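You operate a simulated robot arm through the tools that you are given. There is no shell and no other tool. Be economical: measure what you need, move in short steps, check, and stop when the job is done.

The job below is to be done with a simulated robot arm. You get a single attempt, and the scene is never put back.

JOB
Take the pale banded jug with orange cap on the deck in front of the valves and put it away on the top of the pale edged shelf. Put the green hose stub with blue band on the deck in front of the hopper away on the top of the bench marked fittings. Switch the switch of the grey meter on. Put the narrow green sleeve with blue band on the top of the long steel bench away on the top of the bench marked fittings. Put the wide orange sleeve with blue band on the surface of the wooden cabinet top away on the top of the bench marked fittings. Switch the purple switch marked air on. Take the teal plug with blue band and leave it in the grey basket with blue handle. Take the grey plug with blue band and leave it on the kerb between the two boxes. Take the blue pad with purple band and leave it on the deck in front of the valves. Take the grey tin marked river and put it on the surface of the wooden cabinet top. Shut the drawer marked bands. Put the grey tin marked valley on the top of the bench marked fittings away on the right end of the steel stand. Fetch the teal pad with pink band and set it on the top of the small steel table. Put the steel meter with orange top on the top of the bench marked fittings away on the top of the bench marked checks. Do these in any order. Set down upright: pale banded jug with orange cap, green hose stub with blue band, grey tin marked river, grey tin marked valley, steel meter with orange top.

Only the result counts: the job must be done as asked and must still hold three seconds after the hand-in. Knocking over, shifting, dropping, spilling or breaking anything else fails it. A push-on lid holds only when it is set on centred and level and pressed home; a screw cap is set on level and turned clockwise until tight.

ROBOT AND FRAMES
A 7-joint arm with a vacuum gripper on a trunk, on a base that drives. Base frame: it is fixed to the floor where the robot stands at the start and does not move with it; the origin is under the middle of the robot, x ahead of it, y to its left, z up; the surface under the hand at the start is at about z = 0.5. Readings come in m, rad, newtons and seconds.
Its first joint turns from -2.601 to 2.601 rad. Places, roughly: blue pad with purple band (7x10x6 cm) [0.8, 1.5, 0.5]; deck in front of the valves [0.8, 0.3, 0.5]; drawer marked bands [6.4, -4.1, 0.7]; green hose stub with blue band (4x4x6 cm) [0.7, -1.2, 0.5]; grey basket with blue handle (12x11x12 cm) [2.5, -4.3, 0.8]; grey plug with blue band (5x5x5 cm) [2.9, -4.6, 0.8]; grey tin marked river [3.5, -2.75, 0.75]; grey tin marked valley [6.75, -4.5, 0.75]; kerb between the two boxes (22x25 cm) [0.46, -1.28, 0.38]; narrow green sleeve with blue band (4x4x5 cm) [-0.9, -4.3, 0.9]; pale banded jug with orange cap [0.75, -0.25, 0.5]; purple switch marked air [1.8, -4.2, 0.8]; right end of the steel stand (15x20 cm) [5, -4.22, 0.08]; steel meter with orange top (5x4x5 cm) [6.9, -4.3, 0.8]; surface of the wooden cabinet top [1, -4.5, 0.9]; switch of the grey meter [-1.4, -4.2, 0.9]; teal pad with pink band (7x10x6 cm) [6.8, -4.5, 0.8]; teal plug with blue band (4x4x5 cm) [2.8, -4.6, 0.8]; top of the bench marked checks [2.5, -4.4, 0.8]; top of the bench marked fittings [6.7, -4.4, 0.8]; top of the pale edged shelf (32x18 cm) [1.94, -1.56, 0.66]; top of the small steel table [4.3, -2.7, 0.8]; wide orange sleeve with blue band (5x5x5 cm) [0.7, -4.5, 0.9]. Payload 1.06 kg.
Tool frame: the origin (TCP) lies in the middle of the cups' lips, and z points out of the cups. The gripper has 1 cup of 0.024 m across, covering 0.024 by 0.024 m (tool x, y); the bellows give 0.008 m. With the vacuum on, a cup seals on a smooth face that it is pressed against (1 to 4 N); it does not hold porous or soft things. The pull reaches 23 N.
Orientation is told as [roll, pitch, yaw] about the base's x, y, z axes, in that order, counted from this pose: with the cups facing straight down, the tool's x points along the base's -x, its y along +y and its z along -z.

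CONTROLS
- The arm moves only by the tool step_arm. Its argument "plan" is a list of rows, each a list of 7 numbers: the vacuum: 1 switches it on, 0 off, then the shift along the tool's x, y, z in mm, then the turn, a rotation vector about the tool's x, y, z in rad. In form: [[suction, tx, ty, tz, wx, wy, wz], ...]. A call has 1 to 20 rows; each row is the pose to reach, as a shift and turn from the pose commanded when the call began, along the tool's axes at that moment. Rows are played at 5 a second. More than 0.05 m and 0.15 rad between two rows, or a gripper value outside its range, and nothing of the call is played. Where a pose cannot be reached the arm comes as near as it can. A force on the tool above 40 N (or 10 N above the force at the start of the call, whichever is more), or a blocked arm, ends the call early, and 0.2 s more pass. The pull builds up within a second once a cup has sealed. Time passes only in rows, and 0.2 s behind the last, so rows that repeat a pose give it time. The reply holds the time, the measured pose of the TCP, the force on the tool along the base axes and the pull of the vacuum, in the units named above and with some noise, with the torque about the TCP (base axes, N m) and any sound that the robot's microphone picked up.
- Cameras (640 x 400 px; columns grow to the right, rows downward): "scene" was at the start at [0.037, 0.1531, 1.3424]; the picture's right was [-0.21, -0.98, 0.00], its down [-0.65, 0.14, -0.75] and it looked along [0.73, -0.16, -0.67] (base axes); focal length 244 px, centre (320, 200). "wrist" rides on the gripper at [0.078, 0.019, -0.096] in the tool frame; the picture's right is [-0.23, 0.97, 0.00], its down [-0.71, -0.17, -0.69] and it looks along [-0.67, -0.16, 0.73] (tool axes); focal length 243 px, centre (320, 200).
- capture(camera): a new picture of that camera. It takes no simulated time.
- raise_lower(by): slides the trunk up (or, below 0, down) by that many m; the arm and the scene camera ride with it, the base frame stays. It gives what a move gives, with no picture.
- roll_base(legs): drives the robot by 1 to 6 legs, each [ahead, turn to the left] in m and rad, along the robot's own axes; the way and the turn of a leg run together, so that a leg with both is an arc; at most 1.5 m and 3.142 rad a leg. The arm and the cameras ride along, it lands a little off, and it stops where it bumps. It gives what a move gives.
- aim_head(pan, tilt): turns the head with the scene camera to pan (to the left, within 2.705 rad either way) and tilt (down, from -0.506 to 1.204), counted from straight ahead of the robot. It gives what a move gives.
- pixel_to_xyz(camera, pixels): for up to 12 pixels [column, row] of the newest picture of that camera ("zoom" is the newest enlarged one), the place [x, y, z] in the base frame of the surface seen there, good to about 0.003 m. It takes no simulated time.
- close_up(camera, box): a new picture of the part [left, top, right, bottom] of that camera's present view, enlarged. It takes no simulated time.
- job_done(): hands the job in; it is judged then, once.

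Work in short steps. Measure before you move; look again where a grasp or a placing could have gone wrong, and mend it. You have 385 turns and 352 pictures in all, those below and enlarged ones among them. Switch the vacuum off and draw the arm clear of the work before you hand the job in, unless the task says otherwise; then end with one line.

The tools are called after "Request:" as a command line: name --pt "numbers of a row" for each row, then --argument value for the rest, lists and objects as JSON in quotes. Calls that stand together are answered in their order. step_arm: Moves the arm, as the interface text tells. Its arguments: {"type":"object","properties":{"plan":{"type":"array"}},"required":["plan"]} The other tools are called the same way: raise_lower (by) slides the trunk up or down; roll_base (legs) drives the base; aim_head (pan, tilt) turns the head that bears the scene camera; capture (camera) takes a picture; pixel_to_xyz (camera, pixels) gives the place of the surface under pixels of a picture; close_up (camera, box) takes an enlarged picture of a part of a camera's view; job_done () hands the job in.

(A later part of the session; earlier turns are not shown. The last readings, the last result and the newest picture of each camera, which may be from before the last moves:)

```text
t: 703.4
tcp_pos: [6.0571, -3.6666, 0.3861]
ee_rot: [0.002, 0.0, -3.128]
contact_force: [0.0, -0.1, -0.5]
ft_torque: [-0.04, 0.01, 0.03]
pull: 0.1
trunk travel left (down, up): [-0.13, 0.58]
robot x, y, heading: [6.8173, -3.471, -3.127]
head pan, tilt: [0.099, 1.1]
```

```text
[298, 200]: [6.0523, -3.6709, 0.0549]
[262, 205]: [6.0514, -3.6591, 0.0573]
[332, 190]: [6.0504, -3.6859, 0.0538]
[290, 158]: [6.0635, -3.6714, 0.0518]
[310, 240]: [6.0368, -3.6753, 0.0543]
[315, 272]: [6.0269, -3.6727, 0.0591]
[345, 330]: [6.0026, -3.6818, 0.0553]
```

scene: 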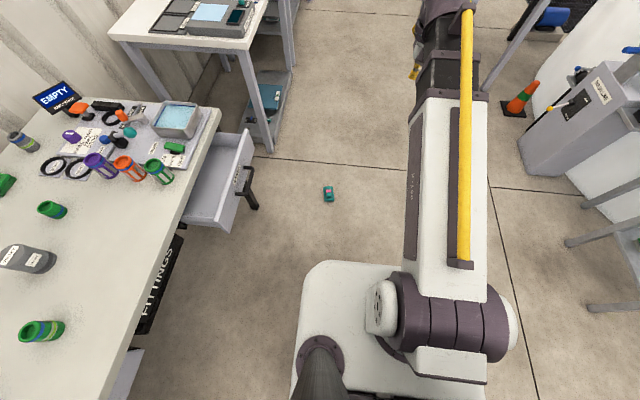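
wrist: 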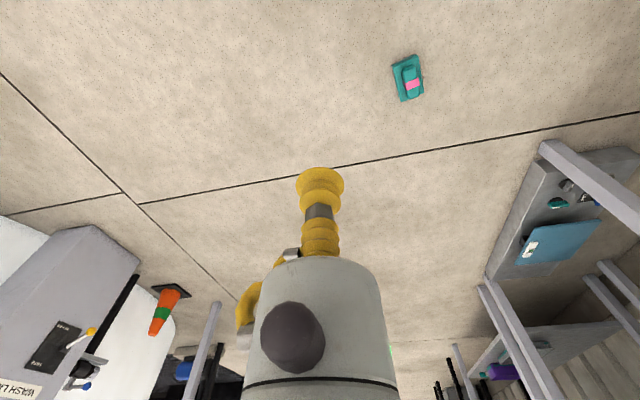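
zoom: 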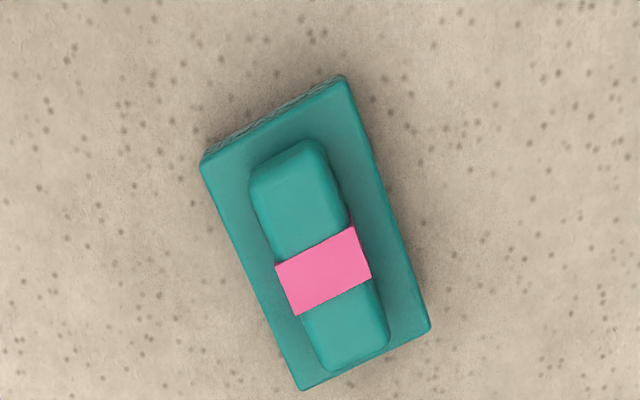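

Descend on (6.0505,-3.672,0.055).

Request:
step_arm --pt "0 -6.7 5.3 40 0 0 0" --pt "0 -6.7 5.3 85 0 0 0" --pt "0 -6.7 5.3 130 0 0 0" --pt "0 -6.7 5.3 175 0 0 0" --pt "0 -6.7 5.3 220 0 0 0" --pt "0 -6.7 5.3 265 0 0 0" --pt "0 -6.7 5.3 300 0 0 0" --pt "1 -6.7 5.3 320 0 0 0" --pt "1 -6.7 5.3 327 0 0 0" --pt "1 -6.7 5.3 331 0 0 0" --pt "1 -6.7 5.3 332.5 0 0 0" --pt "1 -6.7 5.3 332.5 0 0 0" --pt "1 -6.7 5.3 332.5 0 0 0" --pt "1 -6.7 5.3 332.5 0 0 0"

Request:
step_arm --pt "1 0 0 -2 0 0 0" --pt "1 0 0 -6 0 0 0" --pt "1 0 0 -14 0 0 0" --pt "1 0 0 -26 0 0 0" --pt "1 0 0 -42 0 0 0" --pt "1 0 0 -60 0 0 0" --pt "1 0 0 -80 0 0 0" --pt "1 0 0 -100 0 0 0" --pt "1 0 0 -120 0 0 0" --pt "1 0 0 -140 0 0 0" --pt "1 0 0 -160 0 0 0" --pt "1 0 0 -180 0 0 0" --pt "1 0 0 -200 0 0 0" --pt "1 0 0 -220 0 0 0" --pt "1 0 0 -240 0 0 0" --pt "1 0 0 -256 0 0 0" --pt "1 0 0 -268 0 0 0" --pt "1 0 0 -276 0 0 0" --pt "1 0 0 -280 0 0 0"

```text
t: 706.4
tcp_pos: [6.0515, -3.6717, 0.0535]
ee_rot: [0.001, 0.001, -3.128]
contact_force: [1.6, 2.7, 11.5]
ft_torque: [0.0, 0.02, -0.04]
pull: 23.2
trunk travel left (down, up): [-0.13, 0.58]
robot x, y, heading: [6.8122, -3.4677, -3.13]
head pan, tilt: [0.099, 1.1]
```

```text
t: 710.4
tcp_pos: [6.0532, -3.6732, 0.3328]
ee_rot: [0.0, 0.001, -3.129]
contact_force: [-0.5, -0.3, -0.2]
ft_torque: [0.03, 0.0, 0.01]
pull: 22.8
trunk travel left (down, up): [-0.13, 0.58]
robot x, y, heading: [6.8125, -3.4673, -3.123]
head pan, tilt: [0.099, 1.1]
```

Held. Raise the trunk in two moves.

Request:
raise_lower --by 0.3

Request:
raise_lower --by 0.28

```text
t: 713.4
tcp_pos: [6.0524, -3.6719, 0.6323]
ee_rot: [0.001, 0.001, -3.129]
contact_force: [-0.2, 0.3, 0.2]
ft_torque: [0.01, -0.03, -0.01]
pull: 23.2
trunk travel left (down, up): [-0.43, 0.28]
robot x, y, heading: [6.8145, -3.4671, -3.129]
head pan, tilt: [0.099, 1.1]
```

```text
t: 716.2
tcp_pos: [6.0513, -3.6725, 0.9128]
ee_rot: [-0.001, 0.002, -3.129]
contact_force: [0.4, 0.5, 0.0]
ft_torque: [0.01, -0.01, -0.03]
pull: 22.8
trunk travel left (down, up): [-0.71, 0.0]
robot x, y, heading: [6.8119, -3.4721, -3.133]
head pan, tilt: [0.099, 1.1]
```

Held. Straight drive west, in two parts.

Request:
roll_base --legs '[[1.2, 0]]'

Request:
aim_head --pan -0.7 --tilt 0.6

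Request:
capture --camera "scene"

```text
t: 722.2
tcp_pos: [4.8686, -3.6659, 0.913]
ee_rot: [0.001, 0.003, 3.14]
contact_force: [0.4, -0.6, 0.8]
ft_torque: [0.01, -0.04, 0.02]
pull: 22.7
trunk travel left (down, up): [-0.71, 0.0]
robot x, y, heading: [5.6311, -3.4759, 3.142]
head pan, tilt: [0.099, 1.1]
```

```text
t: 723.4
tcp_pos: [4.8689, -3.6653, 0.9131]
ee_rot: [0.0, 0.0, 3.137]
contact_force: [0.1, -0.2, -1.4]
ft_torque: [-0.01, -0.02, 0.01]
pull: 22.5
trunk travel left (down, up): [-0.71, 0.0]
robot x, y, heading: [5.6337, -3.4772, 3.138]
head pan, tilt: [-0.7, 0.6]
```

```text
177 pictures are left
```

scene: 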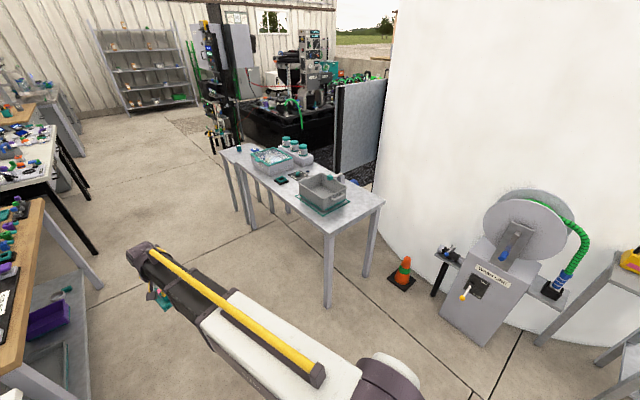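

I measure the table's free places.

Request:
pixel_to_xyz --camera "scene" --pixels '[[330, 225], [380, 203], [355, 205], [300, 205], [280, 190], [260, 180], [290, 178], [322, 190], [345, 180], [225, 150], [275, 160], [310, 168]]'

Request:
close_up --camera "scene" --box '[210, 120, 400, 240]'

```text
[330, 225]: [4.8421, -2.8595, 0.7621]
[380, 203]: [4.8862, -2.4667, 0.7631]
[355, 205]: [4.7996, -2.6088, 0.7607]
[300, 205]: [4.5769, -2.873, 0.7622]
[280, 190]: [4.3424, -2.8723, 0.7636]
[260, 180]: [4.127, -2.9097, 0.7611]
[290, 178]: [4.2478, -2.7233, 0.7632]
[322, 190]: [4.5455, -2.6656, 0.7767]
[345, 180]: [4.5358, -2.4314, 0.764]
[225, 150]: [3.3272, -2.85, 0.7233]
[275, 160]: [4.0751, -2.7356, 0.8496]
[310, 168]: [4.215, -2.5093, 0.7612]
```

```text
3.33 times, centred on (305, 180) of scene
```

zoom: 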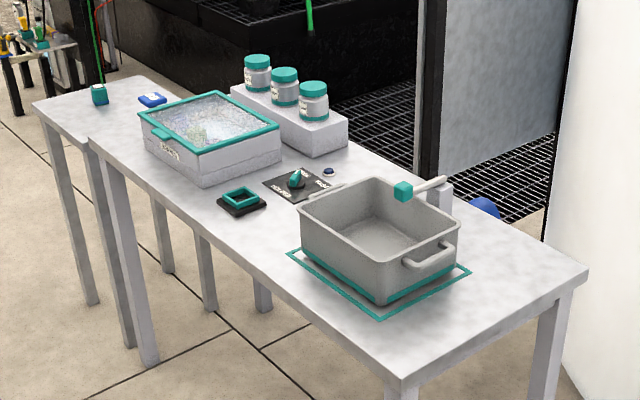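

Request:
pixel_to_xyz --camera "zoom" --pixels '[[470, 271], [379, 318], [440, 330], [500, 300], [540, 275], [400, 380], [585, 270], [460, 220]]'

Request:
roll_base --legs '[[0.5, 0]]'

```text
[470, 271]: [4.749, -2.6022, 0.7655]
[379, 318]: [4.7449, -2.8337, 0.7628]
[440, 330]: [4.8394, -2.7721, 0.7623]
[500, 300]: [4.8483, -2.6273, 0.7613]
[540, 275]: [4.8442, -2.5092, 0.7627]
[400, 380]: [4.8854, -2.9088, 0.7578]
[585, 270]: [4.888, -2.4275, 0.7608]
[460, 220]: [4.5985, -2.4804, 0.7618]
```

```text
t: 726.3
tcp_pos: [4.3734, -3.6551, 0.9124]
ee_rot: [-0.001, 0.001, 3.13]
contact_force: [0.2, -0.1, -0.4]
ft_torque: [0.0, -0.03, -0.02]
pull: 22.7
trunk travel left (down, up): [-0.71, 0.0]
robot x, y, heading: [5.1371, -3.4728, 3.127]
head pan, tilt: [-0.7, 0.6]
```

The table's east end is free (x 4.75–4.885). I swing the arm slowly toward it, first half.

Request:
step_arm --pt "1 1.8 -2.6 0 0 0 0.006" --pt "1 6.7 -9.9 0 0 0 0.024" --pt "1 14.6 -21.5 0 0 0 0.052" --pt "1 24.7 -36.3 0 0 0 0.088" --pt "1 37 -54.5 0 0 0 0.132" --pt "1 50.5 -74.3 0 0 0 0.18" --pt "1 64 -94.1 0 0 0 0.228" --pt "1 77.5 -113.9 0 0 0 0.276" --pt "1 90.9 -133.7 0 0 0 0.324" --pt "1 104.4 -153.5 0 0 0 0.372" --pt "1 117.9 -173.3 0 0 0 0.42" --pt "1 131.3 -193 0 0 0 0.468" --pt "1 144.8 -212.9 0 0 0 0.516" --pt "1 158.3 -232.7 0 0 0 0.564" --pt "1 171.7 -252.5 0 0 0 0.612" --pt "1 185.2 -272.3 0 0 0 0.66" --pt "1 197.6 -290.4 0 0 0 0.704" --pt "1 208.8 -306.9 0 0 0 0.744" --pt "1 217.8 -320.1 0 0 0 0.776" --pt "1 224.5 -330 0 0 0 0.8"

```text
t: 730.5
tcp_pos: [4.6037, -3.3283, 0.914]
ee_rot: [0.0, 0.002, 2.328]
contact_force: [-1.4, -0.8, -0.3]
ft_torque: [-0.03, -0.05, 0.03]
pull: 23.0
trunk travel left (down, up): [-0.71, 0.0]
robot x, y, heading: [5.1404, -3.4721, 3.129]
head pan, tilt: [-0.7, 0.6]
```

Held. Second half to the front of the table.

Request:
step_arm --pt "1 -0.7 -3.1 0 0 0 0.006" --pt "1 -2.5 -11.7 0 0 0 0.024" --pt "1 -5.4 -25.3 0 0 0 0.052" --pt "1 -9.2 -42.9 0 0 0 0.088" --pt "1 -13.7 -64.3 0 0 0 0.132" --pt "1 -18.7 -87.7 0 0 0 0.18" --pt "1 -23.7 -111 0 0 0 0.228" --pt "1 -28.7 -134.4 0 0 0 0.276" --pt "1 -33.7 -157.8 0 0 0 0.324" --pt "1 -38.7 -181.2 0 0 0 0.372" --pt "1 -43.7 -204.5 0 0 0 0.42" --pt "1 -48.7 -227.9 0 0 0 0.468" --pt "1 -53.7 -251.3 0 0 0 0.516" --pt "1 -58.7 -274.7 0 0 0 0.564" --pt "1 -63.6 -298 0 0 0 0.612" --pt "1 -68.6 -321.4 0 0 0 0.66" --pt "1 -73.2 -342.8 0 0 0 0.704" --pt "1 -77.4 -362.3 0 0 0 0.744" --pt "1 -80.7 -377.9 0 0 0 0.776" --pt "1 -83.2 -389.6 0 0 0 0.8"

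Request:
capture --camera "wrist"

```text
t: 734.7
tcp_pos: [4.8277, -2.9988, 0.9139]
ee_rot: [-0.001, -0.001, 1.53]
contact_force: [-0.6, -0.5, -0.8]
ft_torque: [-0.05, 0.0, 0.0]
pull: 22.9
trunk travel left (down, up): [-0.71, 0.0]
robot x, y, heading: [5.1415, -3.4714, 3.135]
head pan, tilt: [-0.7, 0.6]
```

```text
175 pictures are left
```

wrist: 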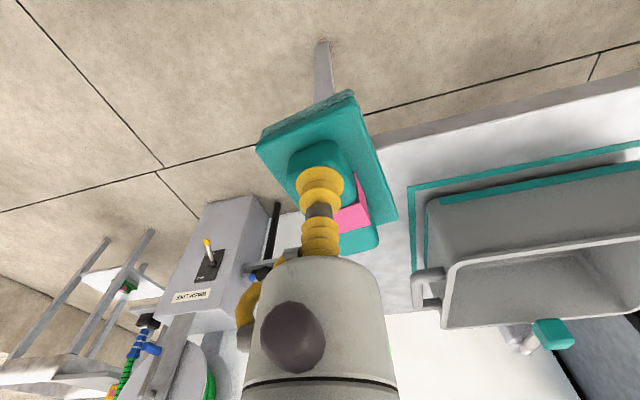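

Now north 0.28 m over the table end.

Request:
step_arm --pt "1 -2 0 0 0 0 0" --pt "1 -8 1 0 0 0 0" --pt "1 -18 2 0 0 0 0" --pt "1 -31 3 0 0 0 0" --pt "1 -46 4 0 0 0 0" --pt "1 -63 6 0 0 0 0" --pt "1 -80 8 0 0 0 0" --pt "1 -98 9 0 0 0 0" --pt "1 -116 11 0 0 0 0" --pt "1 -134 12 0 0 0 0" --pt "1 -152 14 0 0 0 0" --pt "1 -170 15 0 0 0 0" --pt "1 -188 16 0 0 0 0" --pt "1 -206 17 0 0 0 0" --pt "1 -224 18 0 0 0 0" --pt "1 -240 19 0 0 0 0" --pt "1 -255 20 0 0 0 0" --pt "1 -267 20 0 0 0 0" --pt "1 -275 20 0 0 0 0" --pt "1 -278 20 0 0 0 0"

Request:
capture --camera "wrist"

```text
t: 738.9
tcp_pos: [4.8219, -2.7208, 0.9149]
ee_rot: [-0.001, 0.0, 1.529]
contact_force: [0.2, 0.9, -0.8]
ft_torque: [-0.03, 0.0, 0.0]
pull: 22.9
trunk travel left (down, up): [-0.71, 0.0]
robot x, y, heading: [5.1389, -3.4719, 3.129]
head pan, tilt: [-0.7, 0.6]
```

```text
174 pictures are left
```

wrist: 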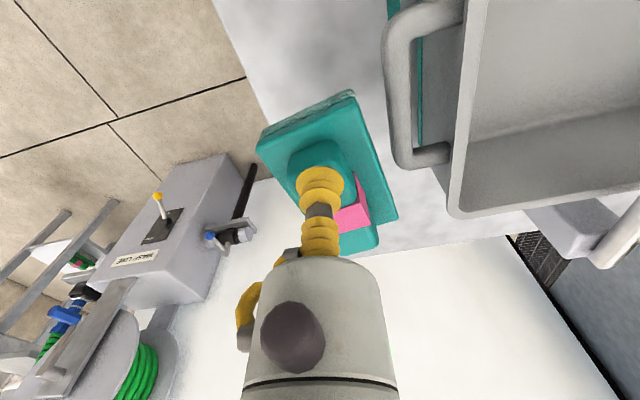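

I check the pad corners against the table edge.

Request:
pixel_to_xyz --camera "wrist" --pixels '[[262, 143], [345, 98], [392, 215], [300, 130], [250, 110], [235, 60], [400, 160], [435, 175], [420, 120]]'

```text
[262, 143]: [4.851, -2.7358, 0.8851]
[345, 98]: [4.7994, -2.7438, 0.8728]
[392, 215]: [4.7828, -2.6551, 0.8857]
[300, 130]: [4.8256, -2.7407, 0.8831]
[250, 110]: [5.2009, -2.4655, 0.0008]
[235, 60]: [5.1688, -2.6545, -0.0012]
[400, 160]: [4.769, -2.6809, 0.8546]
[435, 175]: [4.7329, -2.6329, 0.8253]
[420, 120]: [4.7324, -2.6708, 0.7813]
```

It fits. I lower ~97 mm, then finish by force.

Request:
step_arm --pt "1 0 0 3 0 0 0" --pt "1 0 0 10 0 0 0" --pt "1 0 0 22 0 0 0" --pt "1 0 0 36 0 0 0" --pt "1 0 0 50 0 0 0" --pt "1 0 0 64 0 0 0" --pt "1 0 0 76 0 0 0" --pt "1 0 0 86 0 0 0" --pt "1 0 0 93 0 0 0" --pt "1 0 0 97 0 0 0" --pt "1 0 0 98.5 0 0 0" --pt "1 0 0 98.5 0 0 0"

```text
t: 741.5
tcp_pos: [4.8201, -2.7199, 0.8157]
ee_rot: [-0.002, -0.001, 1.529]
contact_force: [-0.2, 0.7, 2.3]
ft_torque: [0.02, 0.0, -0.02]
pull: 22.7
trunk travel left (down, up): [-0.71, 0.0]
robot x, y, heading: [5.1438, -3.4728, 3.126]
head pan, tilt: [-0.7, 0.6]
```

Light contact. Release and rise.

Request:
step_arm --pt "1 0 0 0.5 0 0 0" --pt "0 0 0 0.5 0 0 0" --pt "0 0 0 0 0 0 0" --pt "0 0 0 0 0 0 0" --pt "0 0 0 0 0 0 0" --pt "0 0 0 -5 0 0 0" --pt "0 0 0 -15 0 0 0" --pt "0 0 0 -40 0 0 0" --pt "0 0 0 -80 0 0 0" --pt "0 0 0 -125 0 0 0" --pt "0 0 0 -170 0 0 0" --pt "0 0 0 -200 0 0 0"

Request:
capture --camera "wrist"

```text
t: 744.1
tcp_pos: [4.8193, -2.7215, 1.0156]
ee_rot: [-0.002, 0.0, 1.529]
contact_force: [-0.6, -0.3, -1.1]
ft_torque: [0.0, 0.0, 0.01]
pull: 0.1
trunk travel left (down, up): [-0.71, 0.0]
robot x, y, heading: [5.143, -3.4682, 3.127]
head pan, tilt: [-0.7, 0.6]
```

```text
173 pictures are left
```

wrist: 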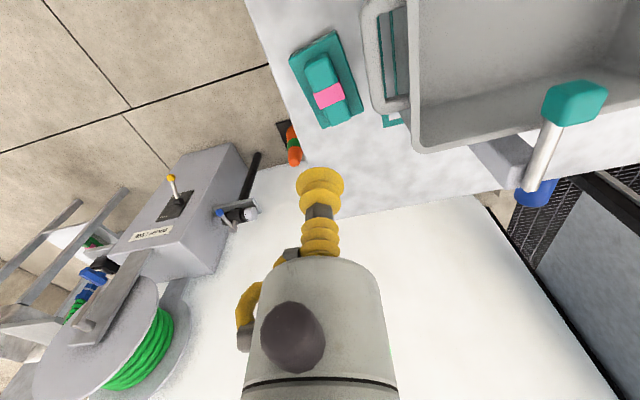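

Pad placed on the table. I retract the arm to the front.

Request:
step_arm --pt "0 47 0 0 0 0 0" --pt "0 94 0 0 0 0 0" --pt "0 141 0 0 0 0 0" --pt "0 188 0 0 0 0 0" --pt "0 235 0 0 0 0 0" --pt "0 280 0 0 0 0 0" --pt "0 317 22 0 0 0 -0.12" --pt "0 354 45 0 0 0 -0.24" --pt "0 391 67 0 0 0 -0.36" --pt "0 428 89 0 0 0 -0.48" --pt "0 465 112 0 0 0 -0.6" --pt "0 502 134 0 0 0 -0.72" --pt "0 540 156 0 0 0 -0.84" --pt "0 577 179 0 0 0 -0.97" --pt "0 614 201 0 0 0 -1.1" --pt "0 651 223 0 0 0 -1.23" --pt "0 688 246 0 0 0 -1.36" --pt "0 725 268 0 0 0 -1.48" --pt "0 762 290 0 0 0 -1.6" --pt "0 762 290 0 0 0 -1.6"

Request:
roll_base --legs '[[1.5, 0], [1.5, 0], [1.3, 0]]'

```text
t: 748.3
tcp_pos: [4.4996, -3.4708, 1.0139]
ee_rot: [0.0, 0.002, 3.128]
contact_force: [0.7, 0.3, -0.8]
ft_torque: [0.0, 0.03, 0.0]
pull: 0.1
trunk travel left (down, up): [-0.71, 0.0]
robot x, y, heading: [5.1417, -3.4724, 3.124]
head pan, tilt: [-0.7, 0.6]
```

```text
t: 768.6
tcp_pos: [0.2565, -3.3671, 1.0141]
ee_rot: [-0.002, 0.002, 3.132]
contact_force: [-0.1, 0.8, 0.0]
ft_torque: [-0.01, 0.02, -0.05]
pull: 0.0
trunk travel left (down, up): [-0.71, 0.0]
robot x, y, heading: [0.8975, -3.3684, 3.128]
head pan, tilt: [-0.7, 0.6]
```

I get beside the cabinet facing east so no loaded turn is needed later.

Request:
roll_base --legs '[[0, 1.583], [0.27, 0], [0, 1.571]]'

Request:
aim_head --pan -1.5 --tilt 0.8

Request:
capture --camera "scene"

```text
t: 778.3
tcp_pos: [1.5443, -3.6069, 1.0132]
ee_rot: [-0.001, 0.001, 0.037]
contact_force: [-1.2, -0.3, 0.6]
ft_torque: [0.0, 0.01, 0.0]
pull: 0.0
trunk travel left (down, up): [-0.71, 0.0]
robot x, y, heading: [0.9014, -3.6334, 0.033]
head pan, tilt: [-0.7, 0.6]
```

```text
t: 779.4
tcp_pos: [1.5453, -3.607, 1.0134]
ee_rot: [0.001, 0.001, 0.037]
contact_force: [0.0, 0.2, 0.5]
ft_torque: [0.02, -0.02, -0.01]
pull: 0.1
trunk travel left (down, up): [-0.71, 0.0]
robot x, y, heading: [0.9083, -3.6366, 0.037]
head pan, tilt: [-1.499, 0.799]
```

```text
172 pictures are left
```

scene: 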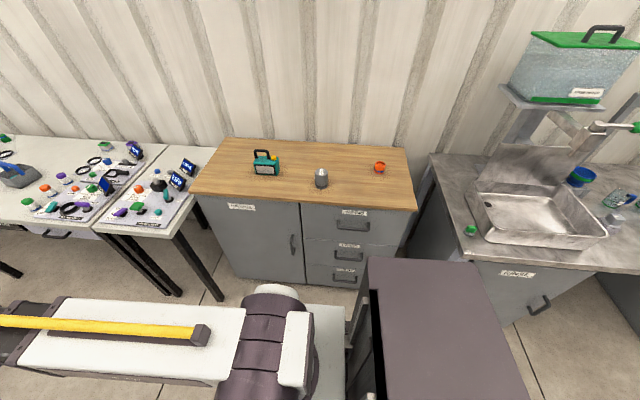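

I swing the arm round to the south, raised a little, toward the sleeve.

Request:
step_arm --pt "0 17 -42 -10 0 0 0.07" --pt "0 34 -84 -20 0 0 0.14" --pt "0 51 -126 -30 0 0 0.21" --pt "0 68 -168 -40 0 0 0.28" --pt "0 85 -210 -50 0 0 0.35" --pt "0 102 -253 -60 0 0 0.42" --pt "0 119 -295 -60 0 0 0.49" --pt "0 136 -337 -60 0 0 0.56" --pt "0 153 -379 -60 0 0 0.63" --pt "0 170 -421 -60 0 0 0.7" --pt "0 187 -463 -60 0 0 0.77" --pt "0 204 -506 -60 0 0 0.84" --pt "0 245 -525 -60 0 0 0.93" --pt "0 286 -544 -60 0 0 1.02" --pt "0 326 -563 -60 0 0 1.11" --pt "0 367 -581 -60 0 0 1.2" --pt "0 408 -600 -60 0 0 1.29" --pt "0 448 -618 -60 0 0 1.38" --pt "0 489 -637 -60 0 0 1.47" --pt "0 530 -655 -60 0 0 1.56"

Request:
capture --camera "wrist"

```text
t: 783.6
tcp_pos: [1.038, -4.2822, 1.0741]
ee_rot: [-0.002, 0.0, -1.523]
contact_force: [-0.2, 0.6, -0.2]
ft_torque: [-0.01, 0.0, 0.0]
pull: 0.0
trunk travel left (down, up): [-0.71, 0.0]
robot x, y, heading: [0.9062, -3.6358, 0.034]
head pan, tilt: [-1.499, 0.799]
```

```text
171 pictures are left
```

wrist: 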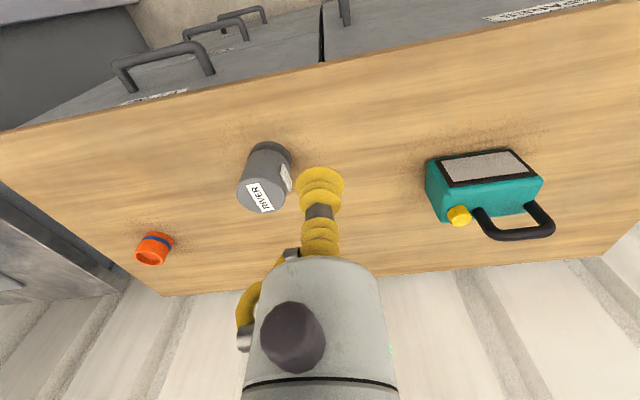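

Request:
step_arm --pt "0 -15 -43 0 0 0 0.01" --pt "0 -30 -86 0 0 0 0.02" --pt "0 -45 -129 0 0 0 0.03" --pt "0 -60 -172 0 0 0 0.04" --pt "0 -76 -215 0 0 0 0.05" --pt "0 -91 -258 0 0 0 0.05" --pt "0 -106 -301 0 0 0 0.05" --pt "0 -122 -344 0 0 0 0.05" --pt "0 -122 -344 20 0 0 0.05"

Request:
close_up --camera "wrist" --box '[260, 60, 420, 180]'

```text
t: 785.6
tcp_pos: [0.7017, -4.417, 1.0557]
ee_rot: [-0.002, 0.0, -1.574]
contact_force: [0.4, -0.4, 0.5]
ft_torque: [0.04, 0.0, -0.01]
pull: 0.1
trunk travel left (down, up): [-0.71, 0.0]
robot x, y, heading: [0.9072, -3.64, 0.04]
head pan, tilt: [-1.499, 0.799]
```

```text
3.33 times, centred on (340, 120) of wrist
```

zoom: 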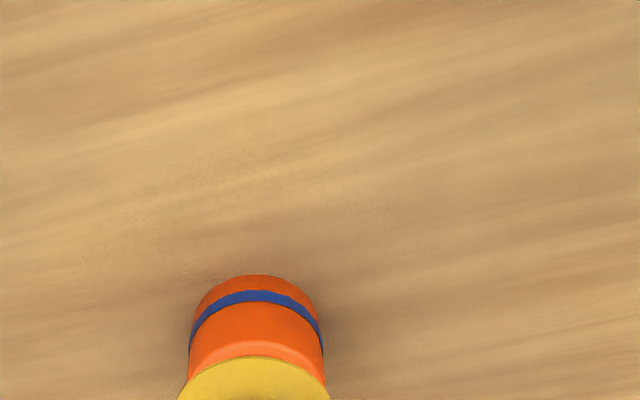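

Sleeve is behind the cup; I move 70 mm further south to see its opening.

Request:
step_arm --pt "0 -35 0 0 0 0 0" --pt "0 -65 0 0 0 0 0" --pt "0 -65 0 0 0 0 0"

Request:
close_up --camera "wrist" --box '[260, 60, 400, 160]'

```text
t: 786.4
tcp_pos: [0.7022, -4.4873, 1.0554]
ee_rot: [-0.001, 0.0, -1.574]
contact_force: [0.5, 0.5, 0.5]
ft_torque: [0.02, -0.01, 0.01]
pull: 0.1
trunk travel left (down, up): [-0.71, 0.0]
robot x, y, heading: [0.9028, -3.6386, 0.037]
head pan, tilt: [-1.499, 0.799]
```

```text
4.00 times, centred on (330, 110) of wrist
```

zoom: 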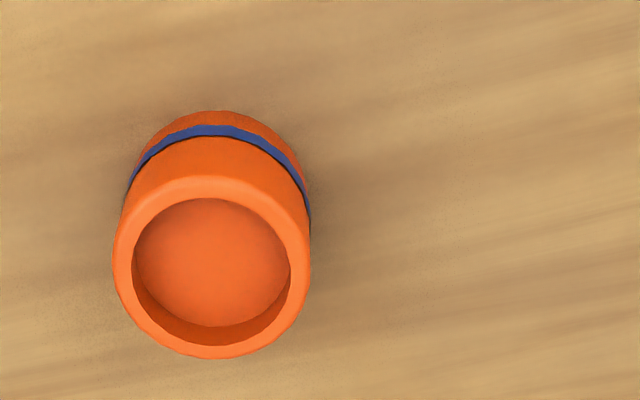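

Request:
pixel_to_xyz --camera "zoom" --pixels '[[122, 268], [301, 268], [210, 188], [210, 350], [210, 260], [180, 250], [240, 250], [210, 290]]'

```text
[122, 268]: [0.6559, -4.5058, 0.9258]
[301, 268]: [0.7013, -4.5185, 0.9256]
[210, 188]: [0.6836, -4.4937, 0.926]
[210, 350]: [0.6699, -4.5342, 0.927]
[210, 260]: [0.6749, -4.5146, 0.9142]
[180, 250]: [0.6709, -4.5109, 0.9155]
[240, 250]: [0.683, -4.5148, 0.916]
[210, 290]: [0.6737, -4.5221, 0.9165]
```

Center (0.6786,-4.514), floor z 0.9155. Descend in and seal.

Request:
step_arm --pt "0 -14 -12 20 0 0 0" --pt "0 -26.8 -23.5 45 0 0 0" --pt "0 -26.8 -23.5 85 0 0 0" --pt "0 -26.8 -23.5 115 0 0 0" --pt "0 -26.8 -23.5 126 0 0 0" --pt "1 -26.8 -23.5 133 0 0 0" --pt "1 -26.8 -23.5 137 0 0 0" --pt "1 -26.8 -23.5 139 0 0 0" --pt "1 -26.8 -23.5 140 0 0 0" --pt "1 -26.8 -23.5 140 0 0 0" --pt "1 -26.8 -23.5 140 0 0 0" --pt "1 -26.8 -23.5 140 0 0 0"

```text
t: 789.0
tcp_pos: [0.6769, -4.5101, 0.9169]
ee_rot: [-0.002, -0.004, -1.574]
contact_force: [-1.6, -9.6, 28.2]
ft_torque: [0.15, -0.04, 0.0]
pull: 23.0
trunk travel left (down, up): [-0.71, 0.0]
robot x, y, heading: [0.9073, -3.6372, 0.044]
head pan, tilt: [-1.499, 0.799]
```

Sealed. Lift.

Request:
step_arm --pt "1 0 0 -2 0 0 0" --pt "1 0 0 -6 0 0 0" --pt "1 0 0 -14 0 0 0" --pt "1 0 0 -28 0 0 0" --pt "1 0 0 -48 0 0 0" --pt "1 0 0 -72 0 0 0" --pt "1 0 0 -98 0 0 0" --pt "1 0 0 -124 0 0 0" --pt "1 0 0 -148 0 0 0" --pt "1 0 0 -166 0 0 0" --pt "1 0 0 -176 0 0 0" --pt "1 0 0 -180 0 0 0" --pt "1 0 0 -180 0 0 0"

Request:
step_arm --pt "1 1.8 2.9 0 0 0 -0.005" --pt "1 6.9 10.9 0 0 0 -0.015" --pt "1 15 23.5 0 0 0 -0.03" --pt "1 25.4 39.8 0 0 0 -0.05" --pt "1 38.1 59.7 0 0 0 -0.07" --pt "1 52 81.5 0 0 0 -0.09" --pt "1 65.8 103.2 0 0 0 -0.12" --pt "1 79.7 124.9 0 0 0 -0.14" --pt "1 93.6 146.6 0 0 0 -0.17" --pt "1 107.4 168.3 0 0 0 -0.19" --pt "1 121.3 190 0 0 0 -0.21" --pt "1 135.1 211.8 0 0 0 -0.24" --pt "1 149 233.5 0 0 0 -0.26" --pt "1 162.9 255.2 0 0 0 -0.28" --pt "1 176.7 276.9 0 0 0 -0.31" --pt "1 190.6 298.7 0 0 0 -0.33" --pt "1 203.3 318.6 0 0 0 -0.35" --pt "1 214.8 336.7 0 0 0 -0.37" --pt "1 224 351 0 0 0 -0.39" --pt "1 231 362 0 0 0 -0.4"

```text
t: 791.8
tcp_pos: [0.6755, -4.5122, 1.095]
ee_rot: [-0.002, 0.0, -1.573]
contact_force: [-0.4, 0.3, 0.2]
ft_torque: [0.01, -0.02, 0.02]
pull: 23.0
trunk travel left (down, up): [-0.71, 0.0]
robot x, y, heading: [0.9034, -3.633, 0.035]
head pan, tilt: [-1.499, 0.799]
```

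```text
t: 796.0
tcp_pos: [1.0403, -4.2819, 1.0941]
ee_rot: [-0.003, 0.0, -1.173]
contact_force: [-0.9, 0.3, -0.1]
ft_torque: [0.03, 0.03, 0.01]
pull: 22.8
trunk travel left (down, up): [-0.71, 0.0]
robot x, y, heading: [0.904, -3.6367, 0.031]
head pan, tilt: [-1.499, 0.799]
```

Held. Continue round to the front.

Request:
step_arm --pt "1 0.8 2.8 0 0 0 -0.004" --pt "1 3.1 10.4 0 0 0 -0.015" --pt "1 6.7 22.6 0 0 0 -0.033" --pt "1 11.4 38.2 0 0 0 -0.055" --pt "1 17.1 57.3 0 0 0 -0.083" --pt "1 23.3 78.1 0 0 0 -0.113" --pt "1 29.6 98.9 0 0 0 -0.143" --pt "1 35.8 119.7 0 0 0 -0.173" --pt "1 42 140.5 0 0 0 -0.203" --pt "1 48.2 161.4 0 0 0 -0.233" --pt "1 54.4 182.2 0 0 0 -0.263" --pt "1 60.7 203 0 0 0 -0.293" --pt "1 66.9 223.8 0 0 0 -0.323" --pt "1 73.1 244.6 0 0 0 -0.353" --pt "1 79.3 265.5 0 0 0 -0.383" --pt "1 85.6 286.3 0 0 0 -0.413" --pt "1 91.3 305.4 0 0 0 -0.44" --pt "1 96.4 322.7 0 0 0 -0.465" --pt "1 100.6 336.6 0 0 0 -0.485" --pt "1 103.7 347 0 0 0 -0.5"

```text
t: 800.2
tcp_pos: [1.3202, -4.0505, 1.093]
ee_rot: [-0.002, 0.001, -0.675]
contact_force: [1.3, 0.5, -0.7]
ft_torque: [0.0, 0.02, -0.02]
pull: 22.9
trunk travel left (down, up): [-0.71, 0.0]
robot x, y, heading: [0.9048, -3.638, 0.039]
head pan, tilt: [-1.499, 0.799]
```

Request:
step_arm --pt "1 0.9 3.7 0 0 0 -0.006" --pt "1 3.4 13.8 0 0 0 -0.021" --pt "1 7.3 30 0 0 0 -0.046" --pt "1 12.4 50.7 0 0 0 -0.077" --pt "1 18.6 76 0 0 0 -0.116" --pt "1 25.3 103.7 0 0 0 -0.158" --pt "1 32.1 131.4 0 0 0 -0.2" --pt "1 38.8 159 0 0 0 -0.242" --pt "1 45.6 186.7 0 0 0 -0.284" --pt "1 52.4 214.4 0 0 0 -0.326" --pt "1 59.1 242 0 0 0 -0.368" --pt "1 65.9 269.7 0 0 0 -0.41" --pt "1 72.6 297.3 0 0 0 -0.452" --pt "1 79.4 325 0 0 0 -0.494" --pt "1 86.1 352.7 0 0 0 -0.536" --pt "1 92.9 380.3 0 0 0 -0.578" --pt "1 99.1 405.7 0 0 0 -0.616" --pt "1 104.7 428.7 0 0 0 -0.651" --pt "1 109.2 447.2 0 0 0 -0.679" --pt "1 112.6 461 0 0 0 -0.7"

Request:
roll_base --legs '[[1.0, 0.12]]'

```text
t: 804.4
tcp_pos: [1.5212, -3.6209, 1.0929]
ee_rot: [-0.001, 0.002, 0.027]
contact_force: [0.0, -1.3, -0.5]
ft_torque: [-0.01, 0.02, -0.03]
pull: 22.8
trunk travel left (down, up): [-0.71, 0.0]
robot x, y, heading: [0.9042, -3.636, 0.034]
head pan, tilt: [-1.499, 0.799]
```

```text
t: 809.5
tcp_pos: [2.4931, -3.418, 1.0938]
ee_rot: [0.0, 0.0, 0.175]
contact_force: [0.2, -0.1, -0.9]
ft_torque: [-0.04, -0.03, -0.01]
pull: 23.0
trunk travel left (down, up): [-0.71, 0.0]
robot x, y, heading: [1.8889, -3.5221, 0.186]
head pan, tilt: [-1.499, 0.799]
```

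Held through the arc. I straighten with another gentle arc and drive on.

Request:
roll_base --legs '[[0.8, -0.195], [1.5, 0]]'

Request:
roll_base --legs '[[1.5, 0], [0.9, 0]]'

```text
t: 820.7
tcp_pos: [4.7689, -3.4551, 1.0939]
ee_rot: [-0.001, 0.002, -0.009]
contact_force: [0.8, -1.0, -0.6]
ft_torque: [0.01, -0.02, 0.01]
pull: 22.4
trunk travel left (down, up): [-0.71, 0.0]
robot x, y, heading: [4.1535, -3.4513, 0.007]
head pan, tilt: [-1.499, 0.799]
```

```text
t: 832.4
tcp_pos: [7.1603, -3.4979, 1.0935]
ee_rot: [0.001, 0.001, -0.027]
contact_force: [0.0, -0.2, -0.6]
ft_torque: [0.01, -0.03, 0.0]
pull: 23.5
trunk travel left (down, up): [-0.71, 0.0]
robot x, y, heading: [6.5464, -3.4811, -0.018]
head pan, tilt: [-1.499, 0.799]
```

Held. Now swing the arm to the south, first part.

Request:
step_arm --pt "1 1.3 -3.4 0 0 0 0.006" --pt "1 5.1 -12.8 0 0 0 0.021" --pt "1 11 -27.7 0 0 0 0.046" --pt "1 18.5 -46.9 0 0 0 0.077" --pt "1 27.8 -70.4 0 0 0 0.116" --pt "1 37.9 -96 0 0 0 0.158" --pt "1 48 -121.6 0 0 0 0.2" --pt "1 58.1 -147.2 0 0 0 0.242" --pt "1 68.2 -172.8 0 0 0 0.284" --pt "1 78.4 -198.4 0 0 0 0.326" --pt "1 88.5 -224 0 0 0 0.368" --pt "1 98.6 -249.6 0 0 0 0.41" --pt "1 108.7 -275.2 0 0 0 0.452" --pt "1 118.8 -300.8 0 0 0 0.494" --pt "1 128.9 -326.4 0 0 0 0.536" --pt "1 139 -352 0 0 0 0.578" --pt "1 148.3 -375.5 0 0 0 0.616" --pt "1 156.7 -396.8 0 0 0 0.651" --pt "1 163.4 -413.9 0 0 0 0.679" --pt "1 168.5 -426.7 0 0 0 0.7"

```text
t: 836.6
tcp_pos: [6.9798, -3.9201, 1.0939]
ee_rot: [-0.003, 0.002, -0.727]
contact_force: [-0.7, -0.6, -0.6]
ft_torque: [-0.01, -0.02, 0.0]
pull: 22.9
trunk travel left (down, up): [-0.71, 0.0]
robot x, y, heading: [6.5447, -3.4841, -0.015]
head pan, tilt: [-1.499, 0.799]
```

Request:
step_arm --pt "1 0.2 -3.9 0 0 0 0.006" --pt "1 0.6 -14.6 0 0 0 0.024" --pt "1 1.4 -31.7 0 0 0 0.052" --pt "1 2.4 -53.6 0 0 0 0.088" --pt "1 3.5 -80.4 0 0 0 0.132" --pt "1 4.8 -109.7 0 0 0 0.18" --pt "1 6.1 -138.9 0 0 0 0.228" --pt "1 7.4 -168.2 0 0 0 0.276" --pt "1 8.7 -197.4 0 0 0 0.324" --pt "1 10 -226.7 0 0 0 0.372" --pt "1 11.2 -255.9 0 0 0 0.42" --pt "1 12.5 -285.2 0 0 0 0.468" --pt "1 13.8 -314.4 0 0 0 0.516" --pt "1 15.1 -343.7 0 0 0 0.564" --pt "1 16.4 -372.9 0 0 0 0.612" --pt "1 17.7 -402.2 0 0 0 0.66" --pt "1 18.8 -429 0 0 0 0.704" --pt "1 19.9 -453.4 0 0 0 0.744" --pt "1 20.8 -472.9 0 0 0 0.776" --pt "1 21.4 -487.5 0 0 0 0.8"

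Request:
capture --camera "wrist"

```text
t: 840.8
tcp_pos: [6.6418, -4.2698, 1.0943]
ee_rot: [-0.001, -0.002, -1.527]
contact_force: [0.2, -0.1, -0.9]
ft_torque: [-0.01, 0.0, -0.05]
pull: 22.8
trunk travel left (down, up): [-0.71, 0.0]
robot x, y, heading: [6.5457, -3.4809, -0.015]
head pan, tilt: [-1.499, 0.799]
```

```text
168 pictures are left
```

wrist: 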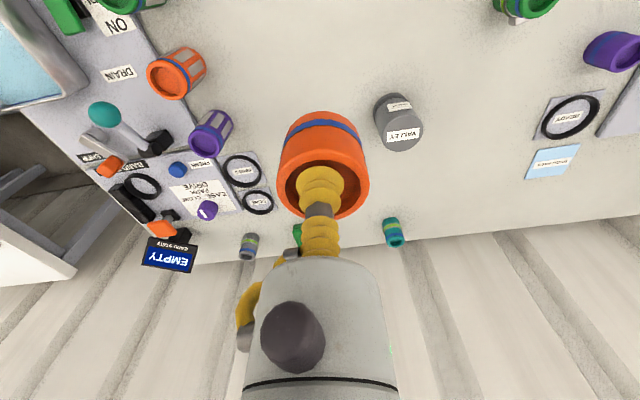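

I lower it here.

Request:
step_arm --pt "1 0 0 5 0 0 0" --pt "1 0 0 18 0 0 0" --pt "1 0 0 40 0 0 0" --pt "1 0 0 68 0 0 0" --pt "1 0 0 98 0 0 0" --pt "1 0 0 128 0 0 0" --pt "1 0 0 158 0 0 0" --pt "1 0 0 186 0 0 0" --pt "1 0 0 210 0 0 0" --pt "1 0 0 228 0 0 0" --pt "1 0 0 240 0 0 0" --pt "1 0 0 247 0 0 0" --pt "1 0 0 250 0 0 0" --pt "1 0 0 252 0 0 0" --pt "1 0 0 252 0 0 0"

Request:
step_arm --pt "1 0 0 1.5 0 0 0" --pt "1 0 0 3 0 0 0" --pt "1 0 0 3 0 0 0"

```text
t: 844.0
tcp_pos: [6.6407, -4.2692, 0.8445]
ee_rot: [0.0, -0.003, -1.528]
contact_force: [1.6, -2.4, 7.2]
ft_torque: [-0.01, -0.01, -0.04]
pull: 23.0
trunk travel left (down, up): [-0.71, 0.0]
robot x, y, heading: [6.545, -3.4798, -0.015]
head pan, tilt: [-1.499, 0.799]
```

```text
t: 844.8
tcp_pos: [6.6406, -4.2689, 0.841]
ee_rot: [-0.002, -0.001, -1.528]
contact_force: [0.4, -5.5, 18.2]
ft_torque: [0.08, -0.01, -0.02]
pull: 22.8
trunk travel left (down, up): [-0.71, 0.0]
robot x, y, heading: [6.5403, -3.4825, -0.017]
head pan, tilt: [-1.499, 0.799]
```

Seated. Release and lift.

Request:
step_arm --pt "1 0 0 -2.5 0 0 0" --pt "0 0 0 -2.5 0 0 0" --pt "0 0 0 -2.5 0 0 0" --pt "0 0 0 -2.5 0 0 0" --pt "0 0 0 -3 0 0 0" --pt "0 0 0 -7 0 0 0" --pt "0 0 0 -15 0 0 0" --pt "0 0 0 -30 0 0 0" --pt "0 0 0 -65 0 0 0" --pt "0 0 0 -105 0 0 0" --pt "0 0 0 -150 0 0 0" --pt "0 0 0 -190 0 0 0" --pt "0 0 0 -190 0 0 0"

Request:
capture --camera "wrist"

```text
t: 847.6
tcp_pos: [6.6416, -4.2697, 1.0263]
ee_rot: [-0.002, 0.001, -1.527]
contact_force: [0.1, 0.3, 0.0]
ft_torque: [0.0, -0.01, 0.02]
pull: 0.1
trunk travel left (down, up): [-0.71, 0.0]
robot x, y, heading: [6.5458, -3.4795, -0.018]
head pan, tilt: [-1.499, 0.799]
```

```text
167 pictures are left
```

wrist: 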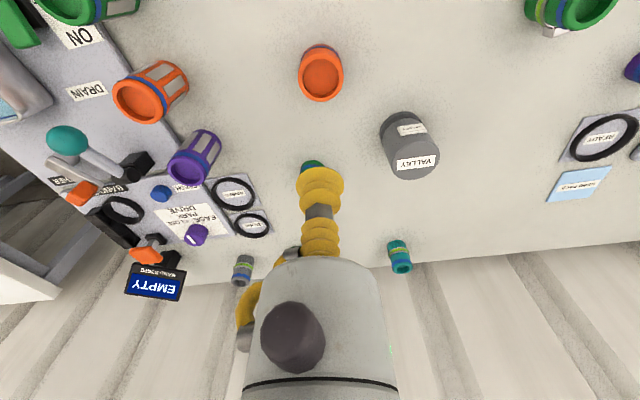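

Orange sleeve placed. Now the drawer: I need to stand further north, so I zig-zag the base to about (6.25,-3.08), arm at its right side.

Request:
roll_base --legs '[[0, -0.9], [-0.48, 0], [0, 0.92]]'

Request:
aim_head --pan -1.3 --tilt 0.75

Request:
capture --camera "scene"

Request:
capture --camera "wrist"

```text
t: 855.1
tcp_pos: [6.367, -3.8871, 1.0264]
ee_rot: [-0.002, 0.001, -1.498]
contact_force: [0.3, -0.3, 0.2]
ft_torque: [0.01, -0.03, 0.0]
pull: 0.1
trunk travel left (down, up): [-0.71, 0.0]
robot x, y, heading: [6.2466, -3.0994, 0.012]
head pan, tilt: [-1.499, 0.799]
```

```text
t: 855.9
tcp_pos: [6.3683, -3.8878, 1.028]
ee_rot: [-0.002, -0.003, -1.498]
contact_force: [0.3, 0.2, -0.1]
ft_torque: [0.02, 0.0, 0.02]
pull: 0.0
trunk travel left (down, up): [-0.71, 0.0]
robot x, y, heading: [6.2478, -3.1011, 0.012]
head pan, tilt: [-1.3, 0.75]
```

```text
166 pictures are left
```

scene: 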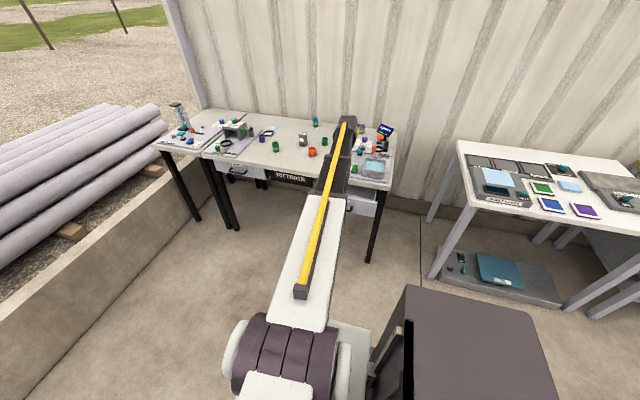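

```text
165 pictures are left
```

wrist: 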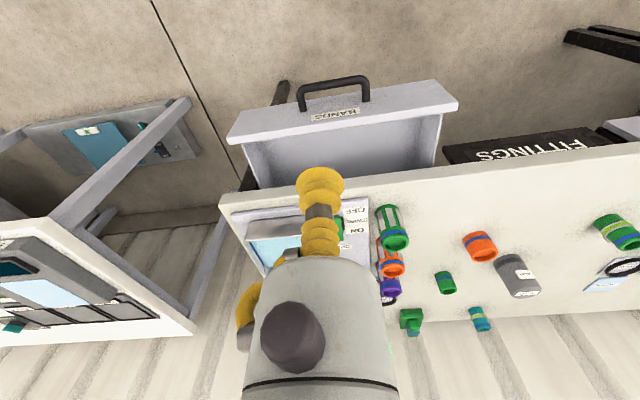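

I measure the drawer front's top edge and handle, and the low stand.

Request:
pixel_to_xyz --camera "wrist" --pixels '[[235, 135], [340, 115], [450, 100], [300, 95], [335, 85], [366, 85], [380, 112], [130, 150], [170, 130], [190, 165], [100, 105], [155, 165]]'

Request:
close_up --camera "scene" --box '[400, 220, 640, 340]'

```text
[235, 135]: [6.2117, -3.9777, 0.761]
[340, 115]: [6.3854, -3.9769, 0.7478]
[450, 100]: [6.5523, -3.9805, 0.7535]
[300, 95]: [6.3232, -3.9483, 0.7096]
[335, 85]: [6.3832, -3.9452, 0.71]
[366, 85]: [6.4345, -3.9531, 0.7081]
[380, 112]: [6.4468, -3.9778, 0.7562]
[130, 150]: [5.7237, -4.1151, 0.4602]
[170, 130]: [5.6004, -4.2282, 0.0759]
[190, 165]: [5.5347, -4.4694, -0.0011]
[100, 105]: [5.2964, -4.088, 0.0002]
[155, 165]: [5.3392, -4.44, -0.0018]
```

```text
2.67 times, centred on (520, 280) of scene
```

zoom: 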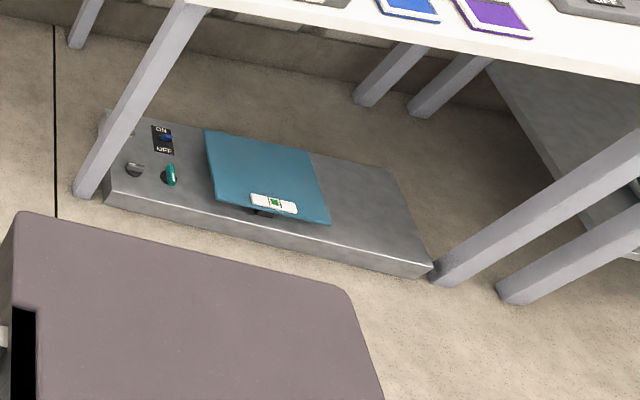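

I'll push the drawer front with the cup horizontally at x=6.383, z=0.738 (above the handle). First I level the yaw and pitch the tool forward.

Request:
step_arm --pt "0 15 8 0 0 0 0.04" --pt "0 29 17 0 0 0 0.073" --pt "0 29 17 0 0 0 0.073"

Request:
step_arm --pt "0 0 0 0 0 -0.13 0" --pt "0 0 0 0 0 -0.26 0" --pt "0 0 0 0 0 -0.39 0" --pt "0 0 0 0 0 -0.52 0" --pt "0 0 0 0 0 -0.65 0" --pt "0 0 0 0 0 -0.78 0" --pt "0 0 0 0 0 -0.91 0" --pt "0 0 0 0 0 -1.04 0" --pt "0 0 0 0 0 -1.17 0" --pt "0 0 0 0 0 -1.3 0" --pt "0 0 0 0 0 -1.43 0" --pt "0 0 0 0 0 -1.571 0" --pt "0 0 0 0 0 -1.571 0"

Request:
capture --camera "scene"

```text
t: 856.7
tcp_pos: [6.3841, -3.8576, 1.0273]
ee_rot: [-0.001, 0.0, -1.57]
contact_force: [0.2, -0.6, 0.7]
ft_torque: [0.0, 0.0, 0.0]
pull: 0.0
trunk travel left (down, up): [-0.71, 0.0]
robot x, y, heading: [6.2461, -3.102, 0.009]
head pan, tilt: [-1.3, 0.75]
```

```text
t: 859.5
tcp_pos: [6.376, -3.8569, 1.0251]
ee_rot: [1.402, -1.468, -3.009]
contact_force: [1.1, 0.0, 1.6]
ft_torque: [0.1, 0.05, -0.15]
pull: 0.0
out of reach, approached as far as the arm can: row 11
trunk travel left (down, up): [-0.71, 0.0]
robot x, y, heading: [6.2495, -3.1029, 0.011]
head pan, tilt: [-1.3, 0.75]
```

```text
163 pictures are left
```

scene: 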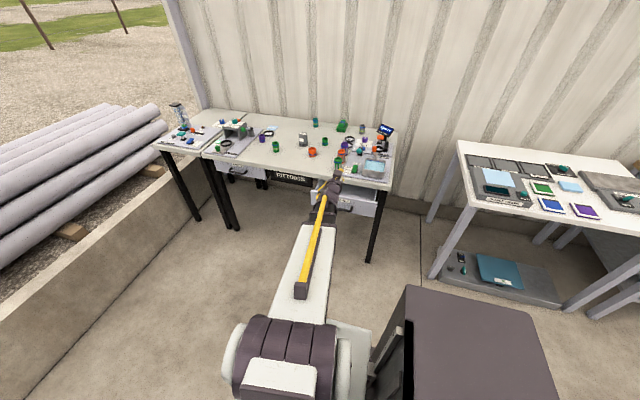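

Tool is horizontal, pointing at the drawer. I lower the trunk 0.287 m so the cup is at z≈0.738.

Request:
raise_lower --by -0.287

Request:
capture --camera "wrist"

Request:
close_up --camera "scene" --box '[250, 130, 410, 250]'

```text
t: 862.4
tcp_pos: [6.3831, -3.8585, 0.7408]
ee_rot: [-1.777, -1.569, 0.208]
contact_force: [0.2, 0.2, 0.2]
ft_torque: [0.02, -0.05, 0.01]
pull: 0.1
trunk travel left (down, up): [-0.423, 0.287]
robot x, y, heading: [6.2466, -3.1027, 0.011]
head pan, tilt: [-1.3, 0.75]
```

```text
162 pictures are left
```

wrist: 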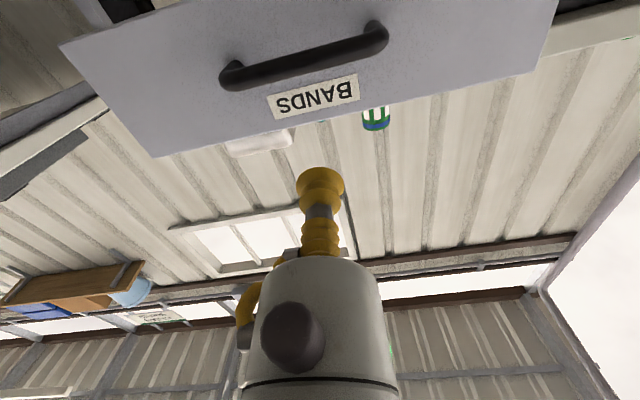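

```text
3.33 times, centred on (330, 190) of scene
```

zoom: 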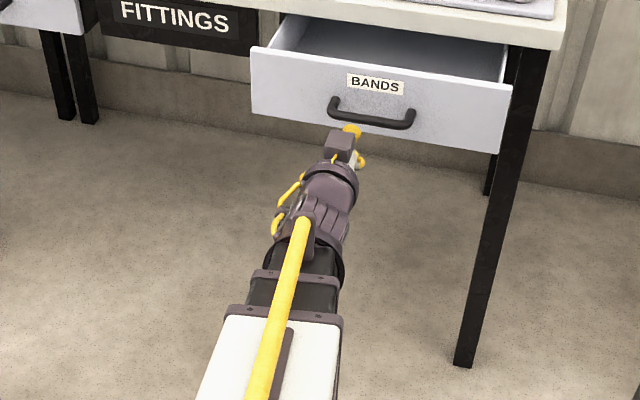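

Request:
pixel_to_xyz --camera "wrist" --pixels '[[310, 62], [315, 97], [300, 115], [330, 108], [240, 30], [230, 75], [385, 40], [300, 130], [160, 152], [540, 72]]'

```text
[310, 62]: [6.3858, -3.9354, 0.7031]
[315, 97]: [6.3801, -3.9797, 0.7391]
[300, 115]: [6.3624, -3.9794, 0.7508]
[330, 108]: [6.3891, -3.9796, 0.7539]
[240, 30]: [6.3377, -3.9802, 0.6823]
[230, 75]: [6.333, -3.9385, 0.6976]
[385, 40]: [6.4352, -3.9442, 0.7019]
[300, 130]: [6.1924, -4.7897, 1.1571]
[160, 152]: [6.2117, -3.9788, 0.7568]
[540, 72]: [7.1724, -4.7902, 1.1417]
```

Cup faces the panel above the handle. I push forward along the tool axis.

Request:
step_arm --pt "0 0 0 40 0 0 0" --pt "0 0 0 80 0 0 0" --pt "0 0 0 105 0 0 0" --pt "0 0 0 118 0 0 0" --pt "0 0 0 126 0 0 0" --pt "0 0 0 134 0 0 0" --pt "0 0 0 142 0 0 0" --pt "0 0 0 150 0 0 0" --pt "0 0 0 158 0 0 0" --pt "0 0 0 166 0 0 0" --pt "0 0 0 174 0 0 0" --pt "0 0 0 182 0 0 0"

Request:
close_up --camera "scene" --box '[250, 130, 410, 250]'

```text
t: 865.0
tcp_pos: [6.3825, -4.0392, 0.7402]
ee_rot: [-1.535, -1.568, -0.037]
contact_force: [-1.0, 0.3, 0.0]
ft_torque: [-0.01, -0.02, 0.01]
pull: 0.0
trunk travel left (down, up): [-0.423, 0.287]
robot x, y, heading: [6.2491, -3.1007, 0.016]
head pan, tilt: [-1.3, 0.75]
```

```text
3.33 times, centred on (330, 190) of scene
```

zoom: 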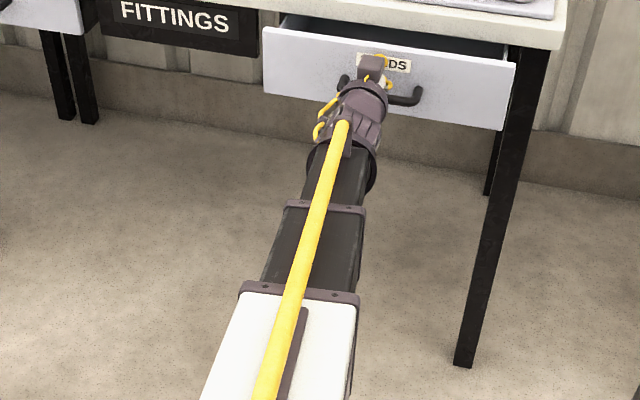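

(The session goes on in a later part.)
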